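You operate a simulated robot arm through the tools that you are given. There is no shell and no other tool.

The job below is to be done with a simulated two-armed robot. You get a single attempt, and the scene is never put back.

TASK
Set the grease switch to two, close the relief valve, pump three strokes, then let the pressure off.
Fine: relief valve open again, switch back to off. Where these are worked on the way, their far stop is far enough and under half their travel is too little: relief valve.

The check looks at the end state, three seconds after you hand in, the way a careful person would. Anything else that was tipped, shoved, dropped, spilled or broken makes it a failure.

THE ROBOT
Two 7-joint arms with two-finger parallel grippers on one trunk that stands fixed in place. Base frame: the origin is at the foot of the trunk, x ahead of it, y to its left, z up. Units: m, rad, N and s.
The left shoulder is at [0.05, 0.209, 1.121], the right one opposite. With the tool pointing down near the work surface each hand reaches from about 0.24 to 0.9 m from the base axis, measured 20 degrees to its own side. Payload 4.4 kg a hand.
Tool frame (each hand has its own): the origin (TCP) lies between the finger pads and is the grasp point; the fingertips stand 0.023 m ahead of it; z points along the fingers, y is the line along which they close. Largest opening 0.094 m; finger width 0.038, thickness 0.01; the body of the gripper, 0.054 by 0.096 m, starts 0.039 m behind the TCP.
Orientation is told as [roll, pitch, yaw] about the base's x, y, z axes, in that order, counted from this pose: with the fingers straight down and closing along the base's y, the tool's x points along the base's -x, its y along +y and its z along -z.

THE INTERFACE
- The arms move only by the tool apply_moves. It takes "left_plan", "right_plan" or both (then of equal length, played together; a hand with none holds still); each is a list of rows, each an object of numbers (a shift or turn left out is 0, a gripper value left out holds the last): "dx", "dy", "dz": the shift along the tool's x, y, z in m; "wx", "wy", "wz": the turn, a rotation vector about the tool's x, y, z in rad; "gripper": the closure, from 0 (fully open) to 1 (shut). In form: [{"dx": .., "dy": .., "dz": .., "wx": .., "wy": .., "wz": .., "gripper": ..}, ...]. A call has 1 to 20 rows; each row is the pose to reach, as a shift and turn from the pose commanded when the call began, along the tool's axes at that moment. Each row takes 0.2 s and may step no farther than 0.05 m and 0.15 rad from the row before; otherwise, or with a gripper value out of range, the whole call is refused. Where a pose cannot be reached the arm comes as near as it can. A force on the tool above 60 N (or 10 N above the force at the start of the call, whichever is more), or a blocked arm, ends the call early, and 0.2 s more pass. Each finger travels about 0.108 m/s and halts on what it meets, pressing with about 39 N; the grip force reading is that of the motor and also rises with nothing between the fingers. The clock runs only during rows and for 0.2 s after the last one: add rows that repeat a pose to give the fingers time. It gives the time, the measured TCP pose, the force on the tool (base axes), the opening and the grip force at its end, in the units of the frame above (readings bear some noise), with the torque about the TCP (base axes, N m) and any sound that the robot's microphone picked up.
- Cameras (640 x 400 px; columns grow to the right, rows downward): "scene" is now at [0.1564, 0.0255, 1.3143]; the picture's right is [0.27, -0.96, 0.00], its down [-0.34, -0.10, -0.93] and it looks along [0.90, 0.26, -0.36] (base axes); focal length 309 px, centre (320, 200). "left" rides on the left gripper at [0.087, -0.016, -0.074] in its tool frame; the picture's right is [0.18, 0.98, 0.00], its down [-0.58, 0.11, -0.81] and it looks along [-0.79, 0.15, 0.59] (tool axes); focal length 243 px, centre (320, 200). "right" rides on the right gripper at [0.086, 0.016, -0.075] in its tool frame; the picture's right is [-0.18, 0.98, 0.00], its down [-0.58, -0.11, -0.81] and it looks along [-0.79, -0.15, 0.59] (tool axes); focal length 243 px, centre (320, 200). There is no depth. A picture from a camera that has moved, and an enlarged one, comes with that camera's place and axes in the base frame and with its lens.
- grab_frame(camera): a new picture of that camera. No time passes.
- slide_trunk(by): slides the trunk up (or, below 0, down) by that many m; the arms and the scene camera ride with it, the base frame stays. It gives what a move gives, with no picture.
- head_to(pan, tilt): turns the head with the scene camera to pan (to the left, within 1.396 rad either way) and tilt (down, from -0.506 to 1.204), counted from straight ahead of the robot. It gives what a move gives.
- enlarge(camera, box): a new picture of the part [left, top, right, bottom] of that camera's present view, enlarged. No time passes.
- job_done(): hands the job in; it is judged then, once.

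Places have to be worked out from the pictures, the camera data and where the tool is seen. Open the grippers and draw the arms clear of the work before you hand the job in, unless the task says otherwise.

The tools are called after "Call:" by a JSON object that holds its "api" and its "payload". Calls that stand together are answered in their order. apply_moves: Moves the arms, as the interface text tells. Its arguments: {"type":"object","properties":{"left_plan":{"type":"array","items":{"type":"object","properties":{"dx":{"type":"number"},"dy":{"type":"number"},"dz":{"type":"number"},"wx":{"type":"number"},"wy":{"type":"number"},"wz":{"type":"number"},"gripper":{"type":"number"}}}},"right_plan":{"type":"array","items":{"type":"object","properties":{"dx":{"type":"number"},"dy":{"type":"number"},"dz":{"type":"number"},"wx":{"type":"number"},"wy":{"type":"number"},"wz":{"type":"number"},"gripper":{"type":"number"}}}}},"required":[]} The other tools are called the same way: slide_trunk (by) moves the trunk up or down; head_to (pan, tilt) turns the head that bears the scene camera; grab_frame (camera) takes a picture; enlarge (camera, box) takes an enlarged picture of a part of a camera's view; job_done () hands the job in.

At the start:

```text
clock: 0.0
left_tcp_pos: [0.4128, 0.3051, 1.2147]
left_tcp_rot: [0.0, 0.001, 0.001]
left_wrist_force: [0.5, -0.4, -0.1]
left_wrist_torque: [-0.01, 0.0, -0.01]
left_opening: 0.0941
left_gripper_force: 0.0
right_tcp_pos: [0.5403, -0.0527, 1.2351]
right_tcp_rot: [0.001, -0.001, 0.0]
right_wrist_force: [0.0, -0.2, 0.3]
right_wrist_torque: [-0.01, -0.02, -0.02]
right_opening: 0.0939
right_gripper_force: 0.0
trunk travel left (down, up): [-0.2, 0.363]
head pan, tilt (commanded): [0.278, 0.365]
```

scene: 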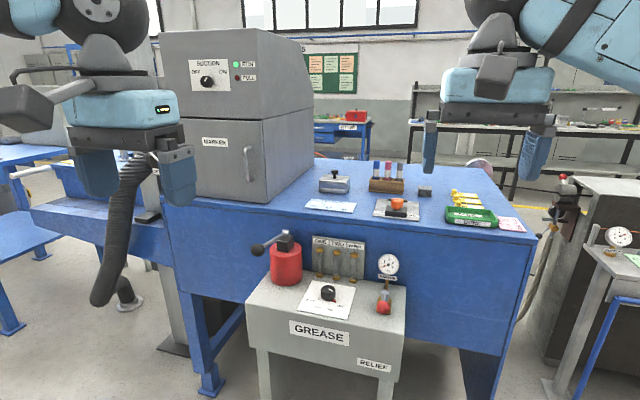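
right: 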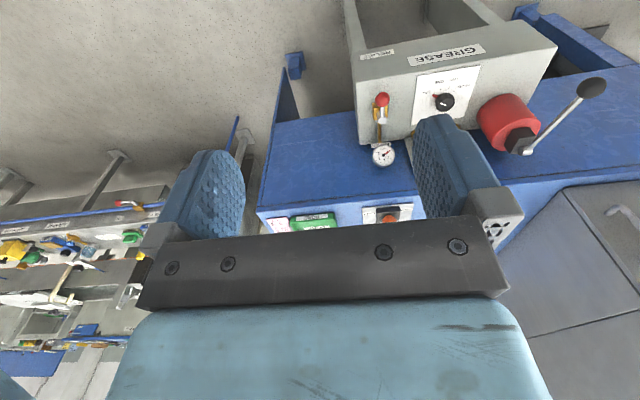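
left: 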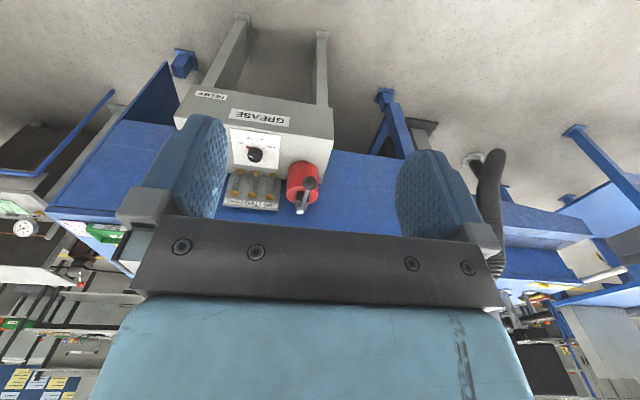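

I start by looking closely at the grease station in the scene view: a rotary switch, a red pump with a lever, a gauge and a relief valve with a red handle.

Call:
{"api": "enlarge", "payload": {"camera": "scene", "box": [230, 220, 430, 345]}}

Call:
{"api": "enlarge", "payload": {"camera": "right", "box": [340, 20, 620, 195]}}

Call:
{"api": "enlarge", "payload": {"camera": "left", "box": [160, 70, 360, 220]}}

```text
3.20 times, centred on (330, 282) of scene
camera zoom: at [0.1564, 0.0255, 1.3143], right [0.27, -0.96, 0.0], down [-0.34, -0.1, -0.93], along [0.9, 0.26, -0.36], focal length 990 px, centre (288, -64)
```

zoom: 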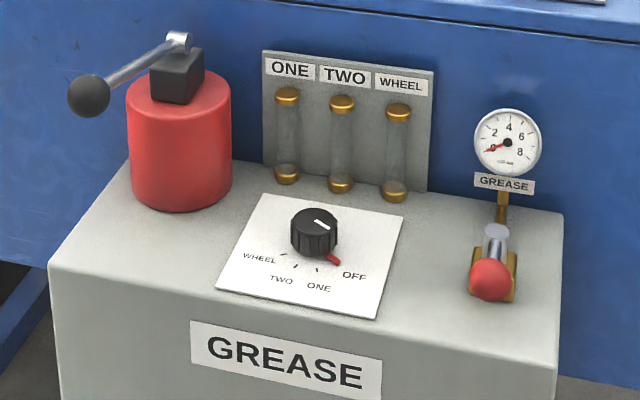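

```text
2.29 times, centred on (480, 108) of right
camera zoom: at [0.4534, -0.0344, 1.3088], right [0.18, 0.98, 0.0], down [0.58, -0.11, 0.81], along [0.79, -0.15, -0.59], focal length 555 px, centre (-46, 411)
```

zoom: 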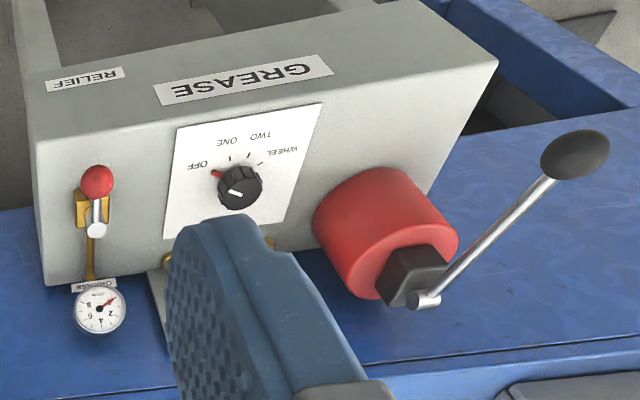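

```text
2.67 times, centred on (260, 145) of left
camera zoom: at [0.3245, 0.2873, 1.2889], right [-0.19, 0.98, 0.0], down [0.58, 0.11, 0.81], along [0.79, 0.15, -0.59], focal length 647 px, centre (480, 347)
```

zoom: 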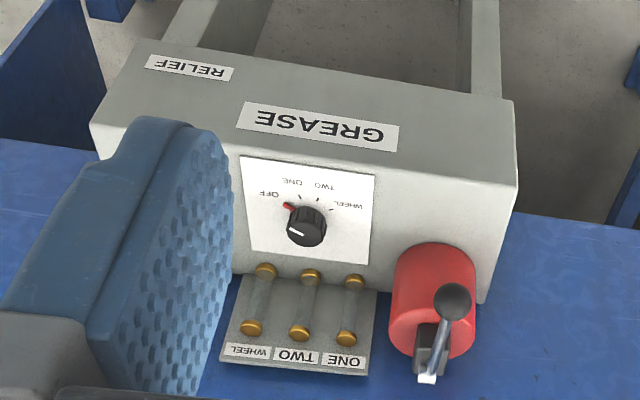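

Triangulating, I place the knob at about (0.815, 0.19, 0.795), the pump lever ball at (0.72, 0.34, 0.95), its pivot at (0.886, 0.333, 0.914) and the relief valve's ball at (0.77, 0.045, 0.81). I zoom in tighter on each part.

Call:
{"api": "enlarge", "payload": {"camera": "scene", "box": [365, 250, 413, 320]}}

Call:
{"api": "enlarge", "payload": {"camera": "right", "box": [355, 80, 411, 170]}}

Call:
{"api": "enlarge", "payload": {"camera": "scene", "box": [297, 278, 361, 322]}}

Call:
{"api": "enlarge", "payload": {"camera": "scene", "box": [245, 222, 309, 290]}}

Call:
{"api": "enlarge", "payload": {"camera": "right", "box": [405, 60, 485, 125]}}

Call:
{"api": "enlarge", "payload": {"camera": "right", "box": [470, 60, 620, 170]}}

```text
5.71 times, centred on (389, 285) of scene
camera zoom: at [0.1564, 0.0255, 1.3143], right [0.27, -0.96, 0.0], down [-0.34, -0.1, -0.93], along [0.9, 0.26, -0.36], focal length 1768 px, centre (-74, -286)
```

zoom: 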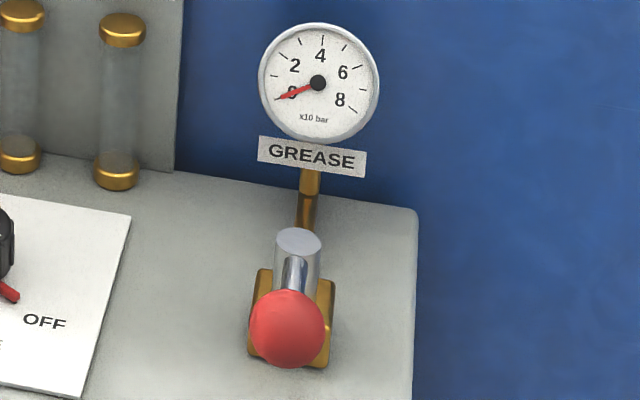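

```text
4.44 times, centred on (383, 125) of right
camera zoom: at [0.4534, -0.0344, 1.3088], right [0.18, 0.98, 0.0], down [0.58, -0.11, 0.81], along [0.79, -0.15, -0.59], focal length 1078 px, centre (40, 533)
```

zoom: 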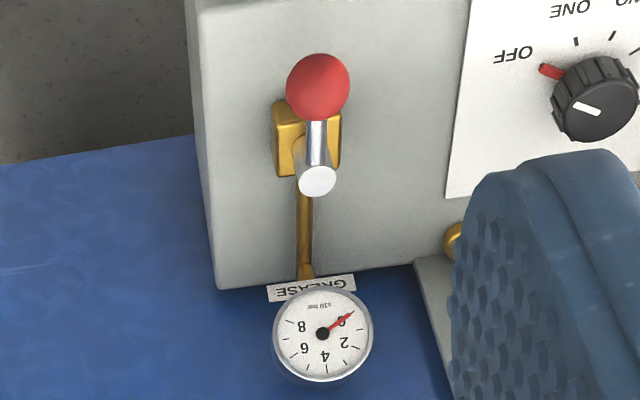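

```text
9.09 times, centred on (329, 300) of scene
camera zoom: at [0.1564, 0.0255, 1.3143], right [0.27, -0.96, 0.0], down [-0.34, -0.1, -0.93], along [0.9, 0.26, -0.36], focal length 2813 px, centre (238, -709)
```

zoom: 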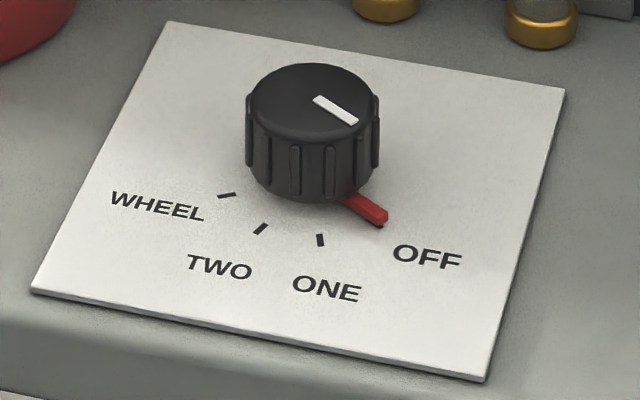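

```text
5.88 times, centred on (277, 256) of scene
camera zoom: at [0.1564, 0.0255, 1.3143], right [0.27, -0.96, 0.0], down [-0.34, -0.1, -0.93], along [0.9, 0.26, -0.36], focal length 1820 px, centre (573, -129)
```

zoom: 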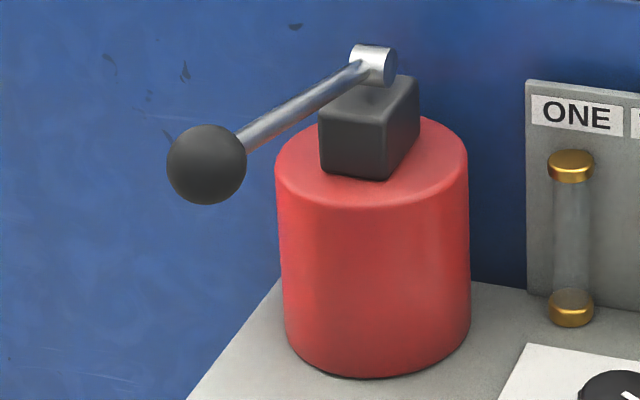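

```text
6.15 times, centred on (445, 92) of right
camera zoom: at [0.4534, -0.0344, 1.3088], right [0.18, 0.98, 0.0], down [0.58, -0.11, 0.81], along [0.79, -0.15, -0.59], focal length 1493 px, centre (-449, 862)
```

zoom: 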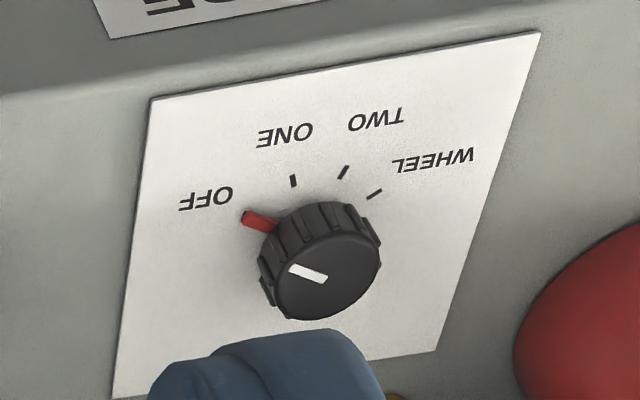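

```text
3.64 times, centred on (545, 115) of right
camera zoom: at [0.4534, -0.0344, 1.3088], right [0.18, 0.98, 0.0], down [0.58, -0.11, 0.81], along [0.79, -0.15, -0.59], focal length 882 px, centre (-498, 509)
```

zoom: 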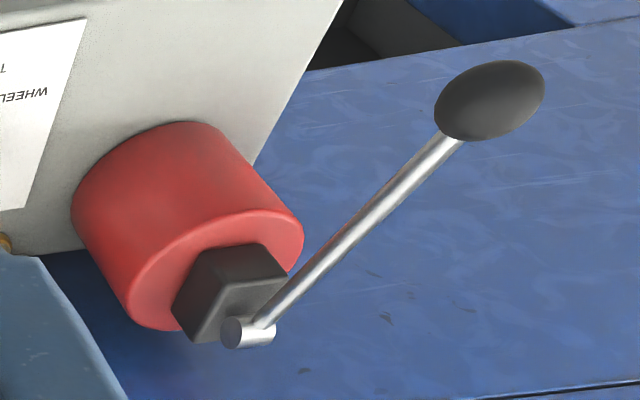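

The views show the knob pointer at OFF, with ONE, TWO and WHEEL clockwise from it at about 45° each. The relief lever is a rod with a red ball on a vertical stem, now pointing toward me, and the gauge reads 0. I move the left hand toward the knob and take the right hand aside.

Call:
{"api": "apply_moves", "payload": {"left_plan": [{"dx": -0.0377, "dy": -0.0105, "dz": 0.0195}, {"dx": -0.0754, "dy": -0.021, "dz": 0.039}, {"dx": -0.1131, "dy": -0.0315, "dz": 0.0585}, {"dx": -0.1508, "dy": -0.042, "dz": 0.078}, {"dx": -0.1885, "dy": -0.0525, "dz": 0.0975}, {"dx": -0.2262, "dy": -0.063, "dz": 0.117}, {"dx": -0.2639, "dy": -0.0735, "dz": 0.1365}, {"dx": -0.3016, "dy": -0.084, "dz": 0.156}, {"dx": -0.3393, "dy": -0.0945, "dz": 0.1755}, {"dx": -0.377, "dy": -0.105, "dz": 0.195}], "right_plan": [{"dy": -0.02}, {"dy": -0.04}, {"dy": -0.06}, {"dy": -0.08}, {"dy": -0.1}, {"dy": -0.12}, {"dy": -0.14}, {"dy": -0.16}, {"dy": -0.18}, {"dy": -0.2}]}}

```text
clock: 2.2
left_tcp_pos: [0.6968, 0.2567, 1.0444]
left_tcp_rot: [0.001, -0.001, 0.002]
left_wrist_force: [-0.3, -0.2, 1.2]
left_wrist_torque: [0.03, 0.01, -0.02]
left_opening: 0.0942
left_gripper_force: 0.1
left hand out of reach, approached as far as the arm can: row 8, 9, 10
right_tcp_pos: [0.5369, -0.2542, 1.2347]
right_tcp_rot: [0.002, -0.001, 0.0]
right_wrist_force: [0.4, -0.3, 0.2]
right_wrist_torque: [0.0, 0.0, -0.01]
right_opening: 0.0938
right_gripper_force: 0.1
trunk travel left (down, up): [-0.2, 0.363]
head pan, tilt (commanded): [0.278, 0.365]
```

The left hand stopped short at x≈0.70, out of reach at this height. I check how the arm lies and how near it is to the pump lever.

Call:
{"api": "grab_frame", "payload": {"camera": "scene"}}

Call:
{"api": "grab_frame", "payload": {"camera": "left"}}

Call:
{"api": "grab_frame", "payload": {"camera": "right"}}

```text
taken
camera scene: at [0.1556, 0.0249, 1.3145], right [0.27, -0.96, 0.0], down [-0.34, -0.1, -0.93], along [0.9, 0.26, -0.36], focal length 309 px, centre (320, 200)
```

scene: 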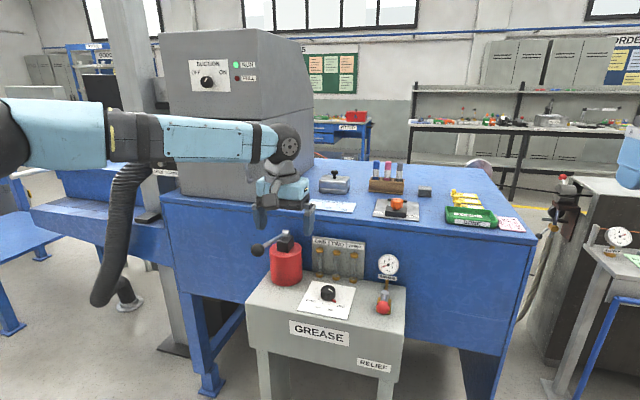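

```text
taken
camera left: at [0.6104, 0.2407, 1.1184], right [-0.19, 0.98, 0.0], down [0.58, 0.11, 0.81], along [0.79, 0.15, -0.59], focal length 243 px, centre (320, 200)
```

left: 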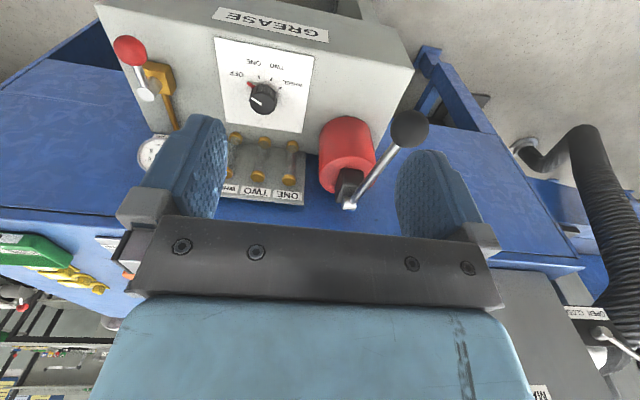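

```text
taken
camera right: at [0.4515, -0.2351, 1.3082], right [0.18, 0.98, 0.0], down [0.58, -0.11, 0.81], along [0.79, -0.15, -0.59], focal length 243 px, centre (320, 200)
```

right: 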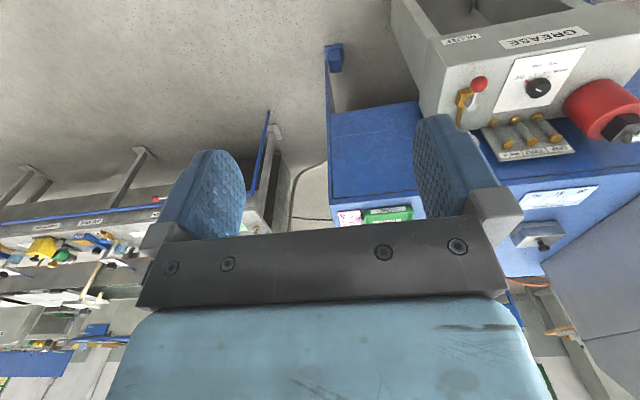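

The arm isn't straight yet, so the limit seems to come from the wrist at this height. I test with a small move back, right and down, well clear of the lever, to see which pose the commands count from.

Call:
{"api": "apply_moves", "payload": {"left_plan": [{"dx": 0.025, "dy": -0.02, "dz": 0.025}, {"dx": 0.05, "dy": -0.04, "dz": 0.05}, {"dx": 0.05, "dy": -0.04, "dz": 0.05}]}}

```text
clock: 3.0
left_tcp_pos: [0.648, 0.2181, 0.9912]
left_tcp_rot: [0.0, -0.001, 0.003]
left_wrist_force: [0.1, -1.1, 0.4]
left_wrist_torque: [0.0, -0.01, -0.03]
left_opening: 0.0941
left_gripper_force: 0.1
right_tcp_pos: [0.5383, -0.253, 1.2342]
right_tcp_rot: [-0.002, 0.001, 0.003]
right_wrist_force: [0.8, -0.2, -0.3]
right_wrist_torque: [0.0, 0.03, -0.02]
right_opening: 0.0939
right_gripper_force: 0.1
trunk travel left (down, up): [-0.2, 0.363]
head pan, tilt (commanded): [0.278, 0.365]
```

Commands count from the reached pose. Now I try extending toward the knob at a lower height, about z = 0.93.

Call:
{"api": "apply_moves", "payload": {"left_plan": [{"dx": -0.02, "dy": -0.015, "dz": 0.04}, {"dx": -0.06, "dy": -0.025, "dz": 0.06}, {"dx": -0.1, "dy": -0.025, "dz": 0.06}, {"dx": -0.14, "dy": -0.025, "dz": 0.06}, {"dx": -0.175, "dy": -0.025, "dz": 0.06}]}}

```text
clock: 4.2
left_tcp_pos: [0.6957, 0.2767, 0.9788]
left_tcp_rot: [0.0, 0.001, 0.003]
left_wrist_force: [-6.7, -2.6, -2.5]
left_wrist_torque: [-0.2, 0.13, 0.34]
left_opening: 0.0929
left_gripper_force: 0.0
left hand out of reach, approached as far as the arm can: row 1, 2, 3, 4, 5
right_tcp_pos: [0.5381, -0.2514, 1.2348]
right_tcp_rot: [0.0, 0.001, 0.002]
right_wrist_force: [0.2, 0.2, 0.4]
right_wrist_torque: [0.0, 0.01, 0.0]
right_opening: 0.094
right_gripper_force: 0.0
trunk travel left (down, up): [-0.2, 0.363]
head pan, tilt (commanded): [0.278, 0.365]
```

The hand drifted left and a finger lightly touched something, probably the lever ball (−6.7 N in x). I back off right away to the last free pose.

Call:
{"api": "apply_moves", "payload": {"left_plan": [{"dx": 0.03, "dy": -0.01, "dz": -0.01}, {"dx": 0.05, "dy": -0.03, "dz": -0.012}, {"dx": 0.05, "dy": -0.058, "dz": -0.012}]}}

Call:
{"api": "grab_frame", "payload": {"camera": "scene"}}

Call:
{"api": "enlarge", "payload": {"camera": "scene", "box": [230, 200, 430, 325]}}

Call:
{"api": "grab_frame", "payload": {"camera": "left"}}

```text
clock: 5.0
left_tcp_pos: [0.6466, 0.2205, 0.9901]
left_tcp_rot: [0.001, 0.0, 0.001]
left_wrist_force: [-0.2, 0.1, -0.7]
left_wrist_torque: [0.02, 0.0, 0.04]
left_opening: 0.0939
left_gripper_force: 0.1
right_tcp_pos: [0.5394, -0.252, 1.2338]
right_tcp_rot: [0.001, 0.001, -0.003]
right_wrist_force: [0.4, 0.7, 0.0]
right_wrist_torque: [-0.01, -0.03, -0.01]
right_opening: 0.0937
right_gripper_force: 0.1
trunk travel left (down, up): [-0.2, 0.363]
head pan, tilt (commanded): [0.278, 0.365]
```

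```text
taken
camera scene: at [0.1572, 0.0259, 1.3142], right [0.27, -0.96, 0.0], down [-0.34, -0.1, -0.93], along [0.9, 0.26, -0.36], focal length 309 px, centre (320, 200)
```

scene: 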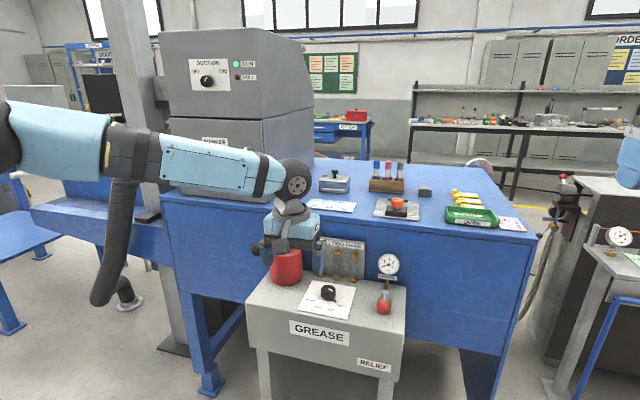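

```text
3.20 times, centred on (330, 262) of scene
camera zoom: at [0.1572, 0.0259, 1.3142], right [0.27, -0.96, 0.0], down [-0.34, -0.1, -0.93], along [0.9, 0.26, -0.36], focal length 990 px, centre (288, 0)
```

zoom: 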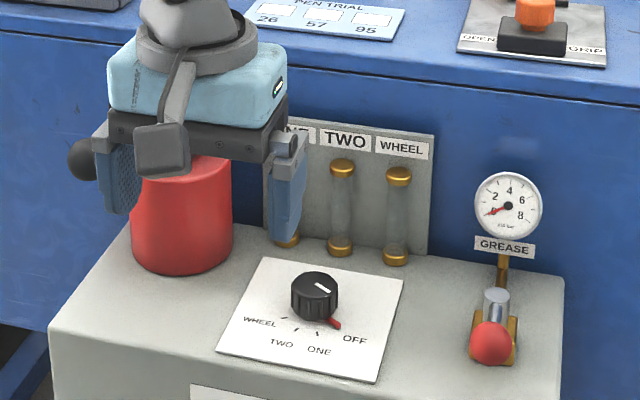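

```text
taken
camera left: at [0.5597, 0.2042, 1.0645], right [-0.19, 0.98, 0.0], down [0.58, 0.11, 0.81], along [0.79, 0.15, -0.59], focal length 243 px, centre (320, 200)
```

left: 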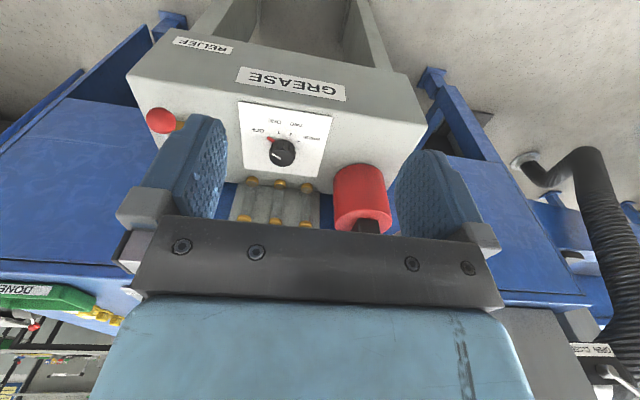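

The lever is still in its original place. I'll try the reach again lower down and farther from the lever: first back and down, then forward in small steps.

Call:
{"api": "apply_moves", "payload": {"left_plan": [{"dx": 0.02, "dy": -0.01, "dz": 0.04}, {"dx": 0.04, "dy": -0.02, "dz": 0.08}, {"dx": 0.04, "dy": -0.03, "dz": 0.11}, {"dx": 0.04, "dy": -0.03, "dz": 0.11}]}}

```text
clock: 6.0
left_tcp_pos: [0.5898, 0.2164, 0.8985]
left_tcp_rot: [-0.001, -0.003, 0.001]
left_wrist_force: [0.7, -0.3, -1.4]
left_wrist_torque: [-0.02, 0.01, 0.02]
left_opening: 0.094
left_gripper_force: 0.2
left hand out of reach, approached as far as the arm can: row 1, 2, 3, 4
right_tcp_pos: [0.5381, -0.2507, 1.2343]
right_tcp_rot: [0.0, 0.001, 0.001]
right_wrist_force: [-0.7, 0.7, -0.2]
right_wrist_torque: [-0.03, 0.02, -0.01]
right_opening: 0.0942
right_gripper_force: 0.0
trunk travel left (down, up): [-0.2, 0.363]
head pan, tilt (commanded): [0.278, 0.365]
```

Even this mid-workspace pose is flagged, so a joint limit is involved rather than arm length. I turn the head left to see how the arm is posed.

Call:
{"api": "head_to", "payload": {"pan": 0.9, "tilt": 0.4}}

Call:
{"api": "grab_frame", "payload": {"camera": "scene"}}

Call:
{"api": "grab_frame", "payload": {"camera": "right"}}

```text
clock: 7.0
left_tcp_pos: [0.5883, 0.2179, 0.8978]
left_tcp_rot: [-0.002, -0.002, 0.002]
left_wrist_force: [-0.2, 0.1, 0.3]
left_wrist_torque: [0.04, -0.01, 0.01]
left_opening: 0.0941
left_gripper_force: 0.1
right_tcp_pos: [0.5386, -0.2516, 1.2344]
right_tcp_rot: [0.001, -0.001, 0.0]
right_wrist_force: [-0.7, -0.7, 0.2]
right_wrist_torque: [0.02, -0.05, 0.02]
right_opening: 0.0942
right_gripper_force: 0.1
trunk travel left (down, up): [-0.2, 0.363]
head pan, tilt (commanded): [0.901, 0.4]
```

```text
taken
camera scene: at [0.1246, 0.0726, 1.3111], right [0.78, -0.62, 0.0], down [-0.24, -0.3, -0.92], along [0.57, 0.72, -0.39], focal length 309 px, centre (320, 200)
```

scene: 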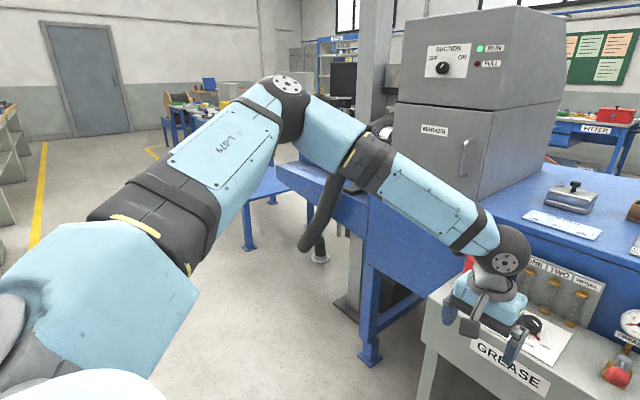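

```text
taken
camera right: at [0.4523, -0.2342, 1.308], right [0.18, 0.98, 0.0], down [0.58, -0.11, 0.81], along [0.79, -0.15, -0.59], focal length 243 px, centre (320, 200)
```

right: 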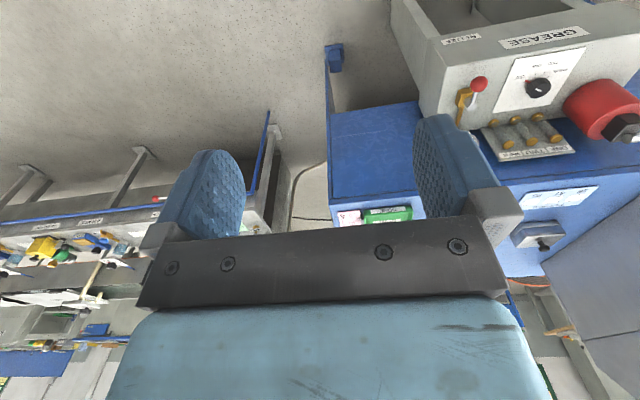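

The elbow sits high and out to the left with plenty of bend left. I test whether a different hand yaw, which I want for the knob anyway, frees up the reach: up a little, then yaw by +45°.

Call:
{"api": "apply_moves", "payload": {"left_plan": [{"dx": 0.0, "dz": -0.04}, {"dz": -0.06, "wz": -0.15}, {"dz": -0.06, "wz": -0.3}, {"dz": -0.06, "wz": -0.45}, {"dz": -0.06, "wz": -0.6}, {"dz": -0.06, "wz": -0.75}, {"dz": -0.06, "wz": -0.785}]}}

```text
clock: 8.6
left_tcp_pos: [0.5867, 0.2178, 0.9583]
left_tcp_rot: [0.0, 0.0, 0.788]
left_wrist_force: [0.3, 0.0, -0.2]
left_wrist_torque: [-0.01, -0.01, 0.03]
left_opening: 0.0941
left_gripper_force: 0.0
right_tcp_pos: [0.5373, -0.2514, 1.2351]
right_tcp_rot: [-0.001, 0.001, 0.0]
right_wrist_force: [-0.2, -0.6, 0.0]
right_wrist_torque: [-0.01, -0.01, 0.03]
right_opening: 0.0939
right_gripper_force: 0.0
trunk travel left (down, up): [-0.2, 0.363]
head pan, tilt (commanded): [0.901, 0.4]
```

Yaw is now +45° without complaint. I try moving forward, right and down to (0.68, 0.19, 0.90).

Call:
{"api": "apply_moves", "payload": {"left_plan": [{"dx": -0.0153, "dy": -0.0286, "dz": 0.0193}, {"dx": -0.0305, "dy": -0.0571, "dz": 0.0387}, {"dx": -0.0458, "dy": -0.0857, "dz": 0.058}]}}

```text
clock: 9.4
left_tcp_pos: [0.634, 0.2313, 0.9296]
left_tcp_rot: [0.001, 0.0, 0.788]
left_wrist_force: [0.7, -0.3, -0.3]
left_wrist_torque: [-0.01, 0.02, 0.02]
left_opening: 0.0942
left_gripper_force: 0.1
left hand out of reach, approached as far as the arm can: row 1, 2, 3
right_tcp_pos: [0.5391, -0.2519, 1.2344]
right_tcp_rot: [0.001, 0.003, -0.001]
right_wrist_force: [1.3, 0.0, -0.1]
right_wrist_torque: [-0.02, 0.01, -0.01]
right_opening: 0.0942
right_gripper_force: 0.0
trunk travel left (down, up): [-0.2, 0.363]
head pan, tilt (commanded): [0.901, 0.4]
```

The limit is the same with yaw, so it lies in the shoulder and elbow posture. I back off toward the left-hand side and go lower there, to see whether the elbow takes a better posture.

Call:
{"api": "apply_moves", "payload": {"left_plan": [{"dx": 0.015, "dy": 0.045, "dz": 0.0}, {"dx": 0.03, "dy": 0.09, "dz": 0.0}, {"dx": 0.045, "dy": 0.135, "dz": 0.0}, {"dx": 0.045, "dy": 0.144, "dz": 0.04}, {"dx": 0.045, "dy": 0.144, "dz": 0.08}, {"dx": 0.045, "dy": 0.144, "dz": 0.12}]}}

Call:
{"api": "grab_frame", "payload": {"camera": "scene"}}

```text
clock: 10.8
left_tcp_pos: [0.503, 0.3053, 0.8057]
left_tcp_rot: [0.002, 0.002, 0.787]
left_wrist_force: [0.2, 0.0, 0.1]
left_wrist_torque: [0.01, -0.02, 0.02]
left_opening: 0.094
left_gripper_force: 0.0
right_tcp_pos: [0.5397, -0.2526, 1.2348]
right_tcp_rot: [0.0, 0.001, -0.001]
right_wrist_force: [0.7, 0.9, 0.2]
right_wrist_torque: [-0.02, 0.04, 0.02]
right_opening: 0.0941
right_gripper_force: 0.1
trunk travel left (down, up): [-0.2, 0.363]
head pan, tilt (commanded): [0.901, 0.4]
```

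```text
taken
camera scene: at [0.1259, 0.0729, 1.3109], right [0.78, -0.62, 0.0], down [-0.24, -0.31, -0.92], along [0.57, 0.72, -0.39], focal length 309 px, centre (320, 200)
```

scene: 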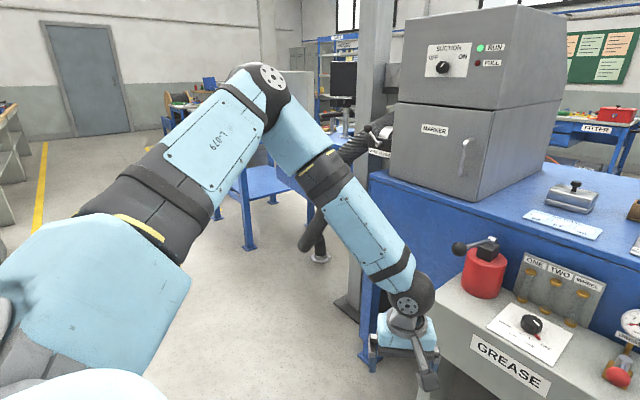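

At (0.50, 0.305, 0.806) the arm is comfortable. Now I extend straight forward a bit on this side, stopping well short of the lever, to learn where the limit is.

Call:
{"api": "apply_moves", "payload": {"left_plan": [{"dx": -0.0, "dy": 0.0, "dz": -0.04}, {"dx": -0.0212, "dy": -0.0213, "dz": -0.05}, {"dx": -0.0494, "dy": -0.0496, "dz": -0.05}, {"dx": -0.0777, "dy": -0.078, "dz": -0.05}]}}

Call:
{"api": "grab_frame", "payload": {"camera": "scene"}}

```text
clock: 11.8
left_tcp_pos: [0.6135, 0.3035, 0.8566]
left_tcp_rot: [0.002, 0.002, 0.786]
left_wrist_force: [0.3, 0.3, 0.5]
left_wrist_torque: [0.02, 0.01, -0.01]
left_opening: 0.0941
left_gripper_force: 0.1
right_tcp_pos: [0.5394, -0.2514, 1.2326]
right_tcp_rot: [-0.002, 0.002, 0.001]
right_wrist_force: [-0.5, -0.3, 0.6]
right_wrist_torque: [0.0, 0.0, -0.02]
right_opening: 0.0941
right_gripper_force: 0.1
trunk travel left (down, up): [-0.2, 0.363]
head pan, tilt (commanded): [0.901, 0.4]
```

```text
taken
camera scene: at [0.1256, 0.0726, 1.3109], right [0.78, -0.62, 0.0], down [-0.24, -0.3, -0.92], along [0.57, 0.72, -0.39], focal length 309 px, centre (320, 200)
```

scene: 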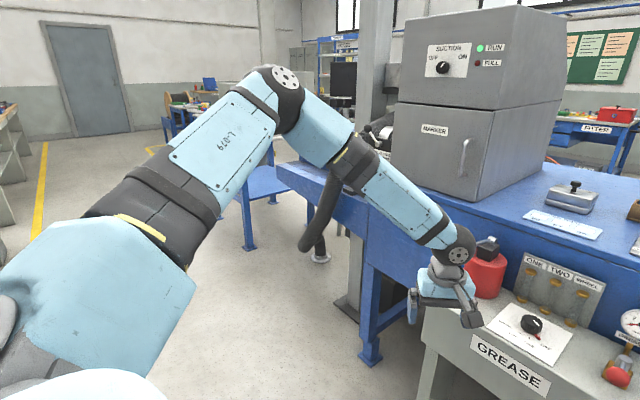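

Good, no limit here. Now I move inward (−y) at this height to see where it stops.

Call:
{"api": "apply_moves", "payload": {"left_plan": [{"dx": 0.0236, "dy": -0.0235}, {"dx": 0.0473, "dy": -0.0471}, {"dx": 0.0709, "dy": -0.0706}, {"dx": 0.0709, "dy": -0.0706}]}}

Call:
{"api": "grab_frame", "payload": {"camera": "scene"}}

```text
clock: 12.8
left_tcp_pos: [0.5917, 0.2309, 0.8802]
left_tcp_rot: [0.0, 0.0, 0.786]
left_wrist_force: [-0.3, -0.3, 0.5]
left_wrist_torque: [0.03, -0.02, 0.0]
left_opening: 0.0939
left_gripper_force: 0.1
left hand out of reach, approached as far as the arm can: row 2, 3, 4
right_tcp_pos: [0.5382, -0.2515, 1.2345]
right_tcp_rot: [-0.001, 0.002, 0.0]
right_wrist_force: [-0.1, 0.1, 0.2]
right_wrist_torque: [0.04, -0.06, 0.0]
right_opening: 0.094
right_gripper_force: 0.1
trunk travel left (down, up): [-0.2, 0.363]
head pan, tilt (commanded): [0.901, 0.4]
```

```text
taken
camera scene: at [0.1244, 0.0727, 1.3111], right [0.78, -0.62, 0.0], down [-0.24, -0.31, -0.92], along [0.57, 0.72, -0.39], focal length 309 px, centre (320, 200)
```

scene: 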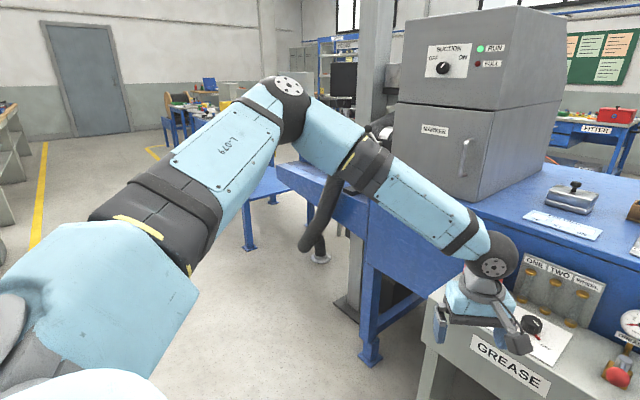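

It stops again at y≈0.23 with the elbow seemingly fixed in place. I look at the right arm's posture for comparison.

Call:
{"api": "head_to", "payload": {"pan": -0.7, "tilt": 0.3}}

Call:
{"api": "grab_frame", "payload": {"camera": "scene"}}

```text
clock: 14.5
left_tcp_pos: [0.5913, 0.2325, 0.8801]
left_tcp_rot: [0.001, 0.0, 0.786]
left_wrist_force: [-0.5, 0.0, 0.5]
left_wrist_torque: [0.01, 0.0, 0.03]
left_opening: 0.0941
left_gripper_force: 0.1
right_tcp_pos: [0.5386, -0.2526, 1.2344]
right_tcp_rot: [0.0, -0.001, 0.0]
right_wrist_force: [-0.2, -1.1, 0.5]
right_wrist_torque: [0.0, -0.02, -0.01]
right_opening: 0.0938
right_gripper_force: 0.1
trunk travel left (down, up): [-0.2, 0.363]
head pan, tilt (commanded): [-0.7, 0.3]
```

```text
taken
camera scene: at [0.1385, -0.0601, 1.3203], right [-0.64, -0.77, 0.0], down [-0.23, 0.19, -0.96], along [0.73, -0.61, -0.3], focal length 309 px, centre (320, 200)
```

scene: 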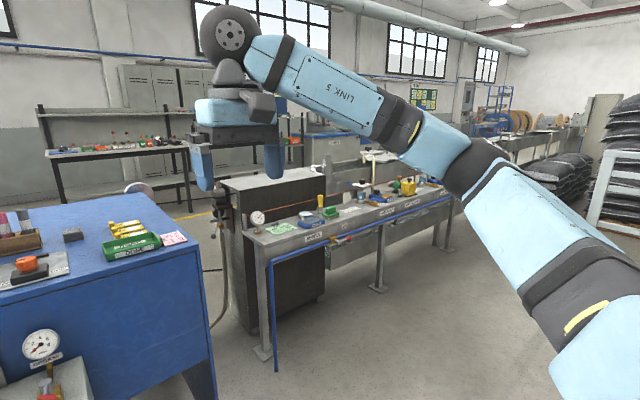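

I now believe the shoulder really is at the stated point, with enough arm length, so the elbow's posture is what traps it. I raise the hand to z≈1.15 and sweep inward there (free space) to let the elbow re-settle, then check.

Call:
{"api": "apply_moves", "payload": {"left_plan": [{"dz": -0.045}, {"dz": -0.09}, {"dz": -0.135}, {"dz": -0.18}, {"dz": -0.225}, {"dz": -0.27}, {"dx": 0.0284, "dy": -0.0282, "dz": -0.27}, {"dx": 0.0567, "dy": -0.0565, "dz": -0.27}, {"dx": 0.0851, "dy": -0.0847, "dz": -0.27}, {"dx": 0.1134, "dy": -0.113, "dz": -0.27}]}}

Call:
{"api": "head_to", "payload": {"pan": 0.9, "tilt": 0.3}}

Call:
{"api": "grab_frame", "payload": {"camera": "scene"}}

```text
clock: 16.7
left_tcp_pos: [0.5638, 0.1432, 1.1349]
left_tcp_rot: [0.0, 0.001, 0.789]
left_wrist_force: [1.2, 0.5, 0.7]
left_wrist_torque: [-0.05, 0.03, 0.04]
left_opening: 0.0939
left_gripper_force: 0.0
left hand out of reach, approached as far as the arm can: row 8, 9, 10
right_tcp_pos: [0.5387, -0.2502, 1.2346]
right_tcp_rot: [0.0, 0.002, 0.001]
right_wrist_force: [0.7, 0.8, -0.8]
right_wrist_torque: [0.02, 0.04, -0.01]
right_opening: 0.094
right_gripper_force: 0.0
trunk travel left (down, up): [-0.2, 0.363]
head pan, tilt (commanded): [-0.7, 0.3]
```

```text
clock: 18.4
left_tcp_pos: [0.5634, 0.1432, 1.1366]
left_tcp_rot: [0.0, 0.001, 0.785]
left_wrist_force: [0.6, 0.5, -0.4]
left_wrist_torque: [0.01, 0.02, -0.01]
left_opening: 0.094
left_gripper_force: 0.1
right_tcp_pos: [0.5378, -0.2518, 1.2338]
right_tcp_rot: [0.001, 0.0, -0.001]
right_wrist_force: [-0.5, -0.1, 0.3]
right_wrist_torque: [-0.05, 0.02, 0.0]
right_opening: 0.0941
right_gripper_force: 0.0
trunk travel left (down, up): [-0.2, 0.363]
head pan, tilt (commanded): [0.901, 0.3]
```

```text
taken
camera scene: at [0.125, 0.0731, 1.3203], right [0.78, -0.62, 0.0], down [-0.18, -0.23, -0.96], along [0.59, 0.75, -0.3], focal length 309 px, centre (320, 200)
```

scene: 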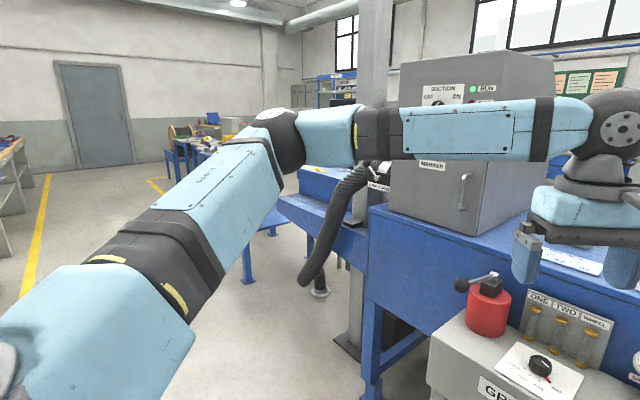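

The elbow has sat at the same point (≈0.36, 0.45, 1.27) in every stuck pose, which looks like a shoulder singularity that the solver can't cross. I pull the hand up, forward and inward in free space, so the shoulder passes through it on the inner side.

Call:
{"api": "apply_moves", "payload": {"left_plan": [{"dz": -0.04}, {"dz": -0.08}, {"dx": 0.008, "dy": -0.0184, "dz": -0.12}, {"dx": 0.016, "dy": -0.0368, "dz": -0.15}, {"dx": 0.024, "dy": -0.055, "dz": -0.18}, {"dx": 0.032, "dy": -0.0735, "dz": -0.2}, {"dx": 0.04, "dy": -0.092, "dz": -0.2}, {"dx": 0.04, "dy": -0.092, "dz": -0.2}]}}

Call:
{"api": "grab_frame", "payload": {"camera": "scene"}}

```text
clock: 20.1
left_tcp_pos: [0.5346, 0.1793, 1.3126]
left_tcp_rot: [-0.004, -0.001, 0.786]
left_wrist_force: [0.1, 0.8, -0.7]
left_wrist_torque: [0.02, -0.02, 0.02]
left_opening: 0.0939
left_gripper_force: 0.0
left hand out of reach, approached as far as the arm can: row 1, 2, 3, 4, 5, 6, 7, 8
right_tcp_pos: [0.5381, -0.2524, 1.2354]
right_tcp_rot: [-0.001, 0.001, 0.0]
right_wrist_force: [0.2, 0.4, 0.0]
right_wrist_torque: [0.01, -0.04, -0.02]
right_opening: 0.0943
right_gripper_force: 0.0
trunk travel left (down, up): [-0.2, 0.363]
head pan, tilt (commanded): [0.901, 0.3]
```

```text
taken
camera scene: at [0.124, 0.0732, 1.3205], right [0.78, -0.62, 0.0], down [-0.18, -0.23, -0.96], along [0.59, 0.75, -0.3], focal length 309 px, centre (320, 200)
```

scene: 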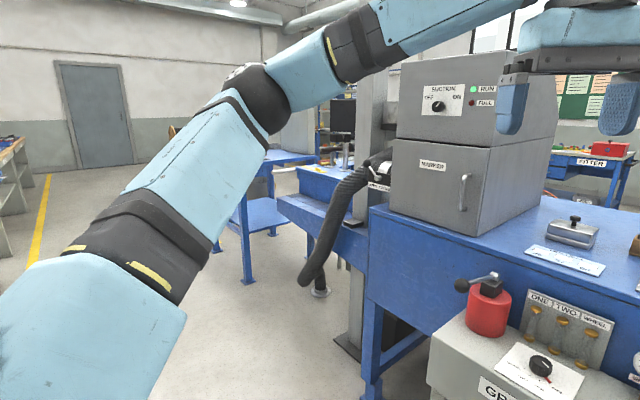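

Still the same elbow region. My best guess is that the first shoulder axis points along that direction and the joint is clamped at zero there, so the elbow has to be led around it from below. I take the hand out to the left and low in the free space in front of the station, which forces the elbow down.

Call:
{"api": "apply_moves", "payload": {"left_plan": [{"dx": -0.026, "dy": 0.036, "dz": 0.012}, {"dx": -0.0525, "dy": 0.072, "dz": 0.024}, {"dx": -0.079, "dy": 0.108, "dz": 0.036}, {"dx": -0.105, "dy": 0.144, "dz": 0.048}, {"dx": -0.1313, "dy": 0.18, "dz": 0.06}, {"dx": -0.1313, "dy": 0.18, "dz": 0.105}, {"dx": -0.1313, "dy": 0.18, "dz": 0.15}, {"dx": -0.1313, "dy": 0.18, "dz": 0.195}, {"dx": -0.1313, "dy": 0.18, "dz": 0.24}, {"dx": -0.1313, "dy": 0.18, "dz": 0.285}, {"dx": -0.1313, "dy": 0.18, "dz": 0.33}, {"dx": -0.1313, "dy": 0.18, "dz": 0.375}, {"dx": -0.1313, "dy": 0.18, "dz": 0.42}, {"dx": -0.1313, "dy": 0.18, "dz": 0.465}, {"dx": -0.1313, "dy": 0.18, "dz": 0.51}]}}

Call:
{"api": "grab_frame", "payload": {"camera": "scene"}}

```text
clock: 23.4
left_tcp_pos: [0.4979, 0.3996, 0.8025]
left_tcp_rot: [0.0, 0.0, 0.785]
left_wrist_force: [-0.4, -0.2, 1.1]
left_wrist_torque: [0.01, 0.0, -0.04]
left_opening: 0.0939
left_gripper_force: 0.1
right_tcp_pos: [0.5388, -0.2527, 1.2338]
right_tcp_rot: [0.001, 0.0, -0.001]
right_wrist_force: [0.6, -0.5, -0.1]
right_wrist_torque: [0.0, 0.04, 0.04]
right_opening: 0.0942
right_gripper_force: 0.0
trunk travel left (down, up): [-0.2, 0.363]
head pan, tilt (commanded): [0.901, 0.3]
```

```text
taken
camera scene: at [0.1258, 0.0737, 1.3202], right [0.78, -0.62, 0.0], down [-0.18, -0.23, -0.95], along [0.59, 0.75, -0.3], focal length 309 px, centre (320, 200)
```

scene: 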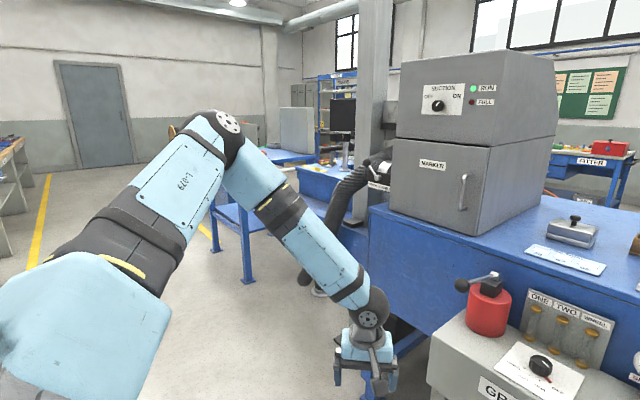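

Free so far; the elbow has moved outward. I continue down to z≈0.60 at this spot, in free space in front of the bench.

Call:
{"api": "apply_moves", "payload": {"left_plan": [{"dz": 0.045}, {"dz": 0.09}, {"dz": 0.135}, {"dz": 0.18}, {"dz": 0.2}]}}

Call:
{"api": "grab_frame", "payload": {"camera": "scene"}}

```text
clock: 24.6
left_tcp_pos: [0.4753, 0.4182, 0.7033]
left_tcp_rot: [-0.001, -0.001, 0.788]
left_wrist_force: [0.5, -0.2, -0.5]
left_wrist_torque: [0.01, -0.01, 0.01]
left_opening: 0.0939
left_gripper_force: 0.0
left hand out of reach, approached as far as the arm can: row 3, 4, 5
right_tcp_pos: [0.538, -0.2515, 1.2345]
right_tcp_rot: [0.001, 0.001, 0.001]
right_wrist_force: [0.4, 0.7, 0.7]
right_wrist_torque: [-0.02, -0.01, 0.0]
right_opening: 0.094
right_gripper_force: 0.2
trunk travel left (down, up): [-0.2, 0.363]
head pan, tilt (commanded): [0.901, 0.3]
```

```text
taken
camera scene: at [0.1246, 0.0739, 1.3204], right [0.78, -0.62, 0.0], down [-0.18, -0.23, -0.96], along [0.59, 0.75, -0.3], focal length 309 px, centre (320, 200)
```

scene: 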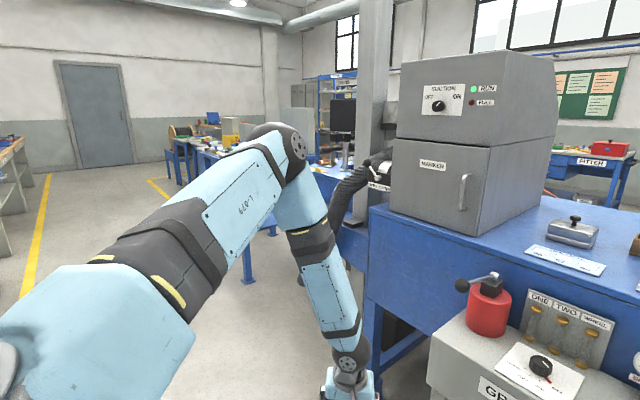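

Even with a straight-down target the elbow went back to exactly the same point, so that point is a solver trap. I move the hand out to the far left and low, to get the elbow below it from the outside.

Call:
{"api": "apply_moves", "payload": {"left_plan": [{"dx": -0.0125, "dy": 0.042, "dz": -0.01}, {"dx": -0.025, "dy": 0.084, "dz": -0.02}, {"dx": -0.0375, "dy": 0.126, "dz": -0.03}, {"dx": -0.05, "dy": 0.168, "dz": -0.03}, {"dx": -0.0625, "dy": 0.21, "dz": -0.03}, {"dx": -0.0748, "dy": 0.251, "dz": -0.03}, {"dx": -0.0748, "dy": 0.251, "dz": 0.01}, {"dx": -0.0748, "dy": 0.251, "dz": 0.05}, {"dx": -0.0748, "dy": 0.251, "dz": 0.09}]}}

Call:
{"api": "head_to", "payload": {"pan": 1.2, "tilt": 0.5}}

Call:
{"api": "grab_frame", "payload": {"camera": "scene"}}

```text
clock: 26.6
left_tcp_pos: [0.3518, 0.6518, 0.6122]
left_tcp_rot: [-0.001, 0.001, 0.786]
left_wrist_force: [0.5, -1.3, -0.2]
left_wrist_torque: [-0.04, 0.04, -0.02]
left_opening: 0.094
left_gripper_force: 0.1
right_tcp_pos: [0.5384, -0.2505, 1.2337]
right_tcp_rot: [-0.001, 0.0, -0.001]
right_wrist_force: [0.0, -0.6, 0.1]
right_wrist_torque: [-0.03, -0.01, -0.03]
right_opening: 0.0939
right_gripper_force: 0.1
trunk travel left (down, up): [-0.2, 0.363]
head pan, tilt (commanded): [0.901, 0.3]
```

```text
clock: 27.4
left_tcp_pos: [0.3519, 0.6508, 0.6127]
left_tcp_rot: [0.0, -0.001, 0.785]
left_wrist_force: [-0.3, -0.7, 0.7]
left_wrist_torque: [0.02, 0.01, -0.01]
left_opening: 0.0942
left_gripper_force: 0.1
right_tcp_pos: [0.5379, -0.2532, 1.2343]
right_tcp_rot: [0.0, 0.0, -0.001]
right_wrist_force: [-0.6, 0.0, 0.1]
right_wrist_torque: [0.02, -0.03, -0.01]
right_opening: 0.094
right_gripper_force: 0.1
trunk travel left (down, up): [-0.2, 0.363]
head pan, tilt (commanded): [1.201, 0.499]
```

```text
taken
camera scene: at [0.1, 0.085, 1.302], right [0.93, -0.36, 0.0], down [-0.17, -0.45, -0.88], along [0.32, 0.82, -0.48], focal length 309 px, centre (320, 200)
```

scene: 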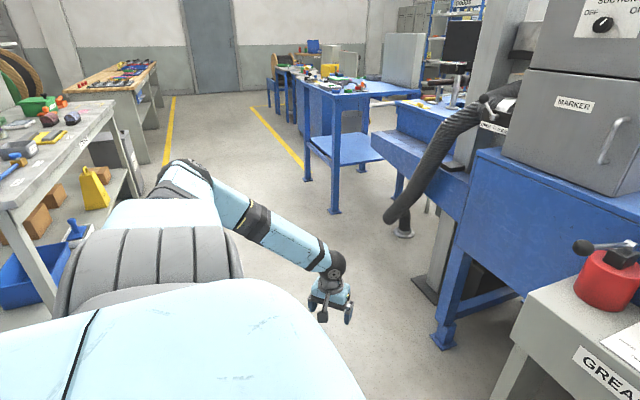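

The elbow is now outside and below that point (about (0.07, 0.63, 1.08)), which is what I wanted. I raise the trunk so the arm can sweep extended from the left to the front, well above the pump lever.

Call:
{"api": "slide_trunk", "payload": {"by": 0.3}}

```text
clock: 30.4
left_tcp_pos: [0.3522, 0.6509, 0.9123]
left_tcp_rot: [-0.001, 0.0, 0.785]
left_wrist_force: [-1.0, -0.8, 0.2]
left_wrist_torque: [-0.01, 0.05, -0.01]
left_opening: 0.0939
left_gripper_force: 0.1
right_tcp_pos: [0.5378, -0.2526, 1.5345]
right_tcp_rot: [-0.001, 0.0, -0.001]
right_wrist_force: [-0.1, -0.5, 0.6]
right_wrist_torque: [0.04, 0.0, 0.01]
right_opening: 0.0941
right_gripper_force: 0.1
trunk travel left (down, up): [-0.5, 0.063]
head pan, tilt (commanded): [1.201, 0.499]
```

Now I extend the arm forward on the left side to (0.63, 0.656, 0.99).

Call:
{"api": "apply_moves", "payload": {"left_plan": [{"dx": -0.02854, "dy": -0.02766, "dz": -0.01143}, {"dx": -0.05709, "dy": -0.05531, "dz": -0.02286}, {"dx": -0.08563, "dy": -0.08297, "dz": -0.03429}, {"dx": -0.11417, "dy": -0.11063, "dz": -0.04571}, {"dx": -0.14271, "dy": -0.13829, "dz": -0.05714}, {"dx": -0.17126, "dy": -0.16594, "dz": -0.06857}, {"dx": -0.1998, "dy": -0.1936, "dz": -0.08}, {"dx": -0.1998, "dy": -0.1936, "dz": -0.08}]}}

Call:
{"api": "grab_frame", "payload": {"camera": "scene"}}

```text
clock: 32.1
left_tcp_pos: [0.6309, 0.6539, 0.9952]
left_tcp_rot: [0.001, -0.001, 0.785]
left_wrist_force: [0.5, -0.9, 0.3]
left_wrist_torque: [0.0, -0.01, 0.03]
left_opening: 0.0941
left_gripper_force: 0.0
right_tcp_pos: [0.5363, -0.2508, 1.5356]
right_tcp_rot: [0.001, -0.001, -0.001]
right_wrist_force: [-0.5, -0.7, 0.6]
right_wrist_torque: [-0.01, 0.0, 0.02]
right_opening: 0.0939
right_gripper_force: 0.1
trunk travel left (down, up): [-0.5, 0.063]
head pan, tilt (commanded): [1.201, 0.499]
```

```text
taken
camera scene: at [0.0987, 0.0853, 1.602], right [0.93, -0.36, 0.0], down [-0.17, -0.45, -0.88], along [0.32, 0.82, -0.48], focal length 309 px, centre (320, 200)
```

scene: 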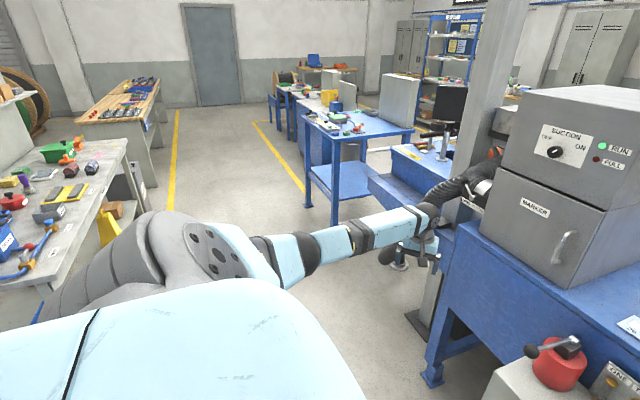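

The arm is nearly straight as planned. I sweep it inward to (0.79, 0.40, 1.10), which stays well above the lever.

Call:
{"api": "apply_moves", "payload": {"left_plan": [{"dx": 0.00929, "dy": -0.04131, "dz": -0.02}, {"dx": 0.01857, "dy": -0.08263, "dz": -0.04}, {"dx": 0.02786, "dy": -0.12394, "dz": -0.06}, {"dx": 0.03714, "dy": -0.16526, "dz": -0.075}, {"dx": 0.04643, "dy": -0.20657, "dz": -0.09}, {"dx": 0.05571, "dy": -0.24789, "dz": -0.1}, {"dx": 0.065, "dy": -0.2892, "dz": -0.105}, {"dx": 0.065, "dy": -0.2892, "dz": -0.105}]}}

Call:
{"api": "head_to", "payload": {"pan": 0.7, "tilt": 0.5}}

Call:
{"api": "grab_frame", "payload": {"camera": "scene"}}

```text
clock: 34.0
left_tcp_pos: [0.7886, 0.4075, 1.0992]
left_tcp_rot: [-0.003, 0.0, 0.784]
left_wrist_force: [0.8, 0.5, 0.5]
left_wrist_torque: [-0.01, -0.02, 0.03]
left_opening: 0.0939
left_gripper_force: 0.0
right_tcp_pos: [0.5367, -0.2509, 1.5345]
right_tcp_rot: [0.0, 0.0, 0.0]
right_wrist_force: [0.3, 0.0, 0.1]
right_wrist_torque: [-0.05, 0.01, -0.02]
right_opening: 0.0942
right_gripper_force: 0.0
trunk travel left (down, up): [-0.5, 0.063]
head pan, tilt (commanded): [1.201, 0.499]
```

```text
clock: 34.9
left_tcp_pos: [0.7876, 0.4065, 1.0987]
left_tcp_rot: [0.0, 0.0, 0.785]
left_wrist_force: [0.4, 1.1, -0.4]
left_wrist_torque: [0.05, -0.02, 0.02]
left_opening: 0.0941
left_gripper_force: 0.0
right_tcp_pos: [0.5387, -0.2516, 1.5337]
right_tcp_rot: [0.0, -0.001, 0.0]
right_wrist_force: [0.8, 0.3, 0.2]
right_wrist_torque: [0.04, 0.0, 0.0]
right_opening: 0.094
right_gripper_force: 0.1
trunk travel left (down, up): [-0.5, 0.063]
head pan, tilt (commanded): [0.7, 0.499]
```

```text
taken
camera scene: at [0.1366, 0.0585, 1.602], right [0.64, -0.76, 0.0], down [-0.37, -0.31, -0.88], along [0.67, 0.57, -0.48], focal length 309 px, centre (320, 200)
```

scene: 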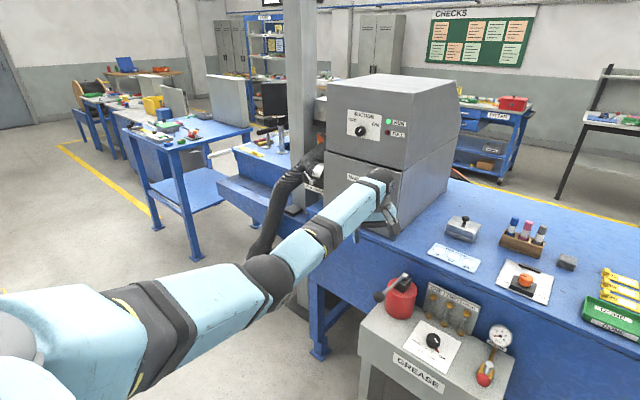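

That worked: the arm is now extended past the trap at (0.79, 0.41, 1.10). I sweep on to above the knob.

Call:
{"api": "apply_moves", "payload": {"left_plan": [{"dx": 0.0277, "dy": -0.0309, "dz": -0.004}, {"dx": 0.0553, "dy": -0.0618, "dz": -0.008}, {"dx": 0.083, "dy": -0.0928, "dz": -0.012}, {"dx": 0.1106, "dy": -0.1237, "dz": -0.016}, {"dx": 0.1383, "dy": -0.1546, "dz": -0.02}, {"dx": 0.1383, "dy": -0.1546, "dz": -0.02}]}}

Call:
{"api": "grab_frame", "payload": {"camera": "scene"}}

Call:
{"api": "grab_frame", "payload": {"camera": "left"}}

```text
clock: 36.3
left_tcp_pos: [0.8003, 0.1993, 1.1182]
left_tcp_rot: [-0.003, -0.001, 0.786]
left_wrist_force: [1.2, 0.6, 0.4]
left_wrist_torque: [0.0, 0.01, 0.03]
left_opening: 0.0943
left_gripper_force: 0.0
right_tcp_pos: [0.5381, -0.2497, 1.5345]
right_tcp_rot: [0.001, 0.0, -0.001]
right_wrist_force: [-0.5, -0.3, 0.6]
right_wrist_torque: [0.05, -0.03, -0.01]
right_opening: 0.0937
right_gripper_force: 0.1
trunk travel left (down, up): [-0.5, 0.063]
head pan, tilt (commanded): [0.7, 0.499]
```

```text
taken
camera scene: at [0.1366, 0.0597, 1.6019], right [0.64, -0.77, 0.0], down [-0.37, -0.31, -0.88], along [0.67, 0.56, -0.48], focal length 309 px, centre (320, 200)
```

scene: 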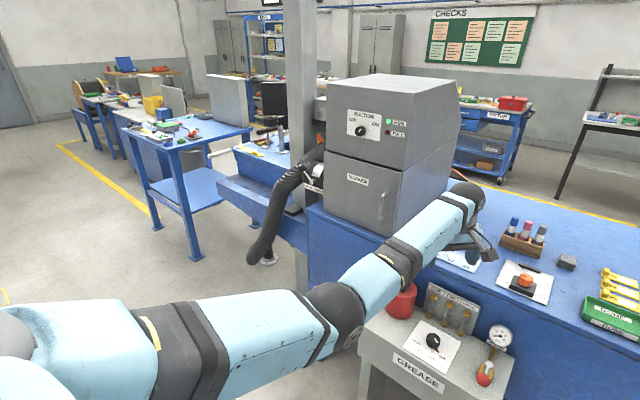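

```text
taken
camera left: at [0.7497, 0.1271, 1.1919], right [-0.83, 0.56, 0.0], down [0.33, 0.49, 0.81], along [0.46, 0.67, -0.59], focal length 243 px, centre (320, 200)
```

left: 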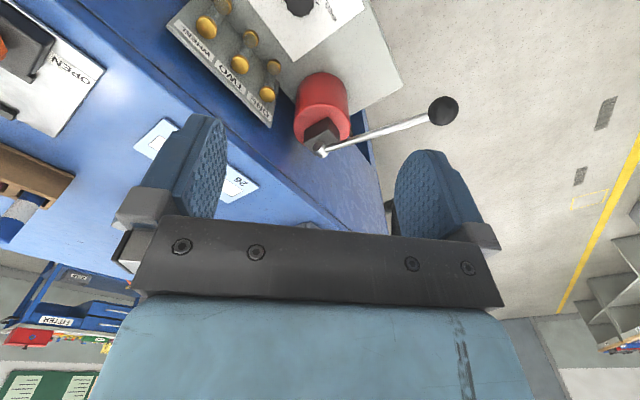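

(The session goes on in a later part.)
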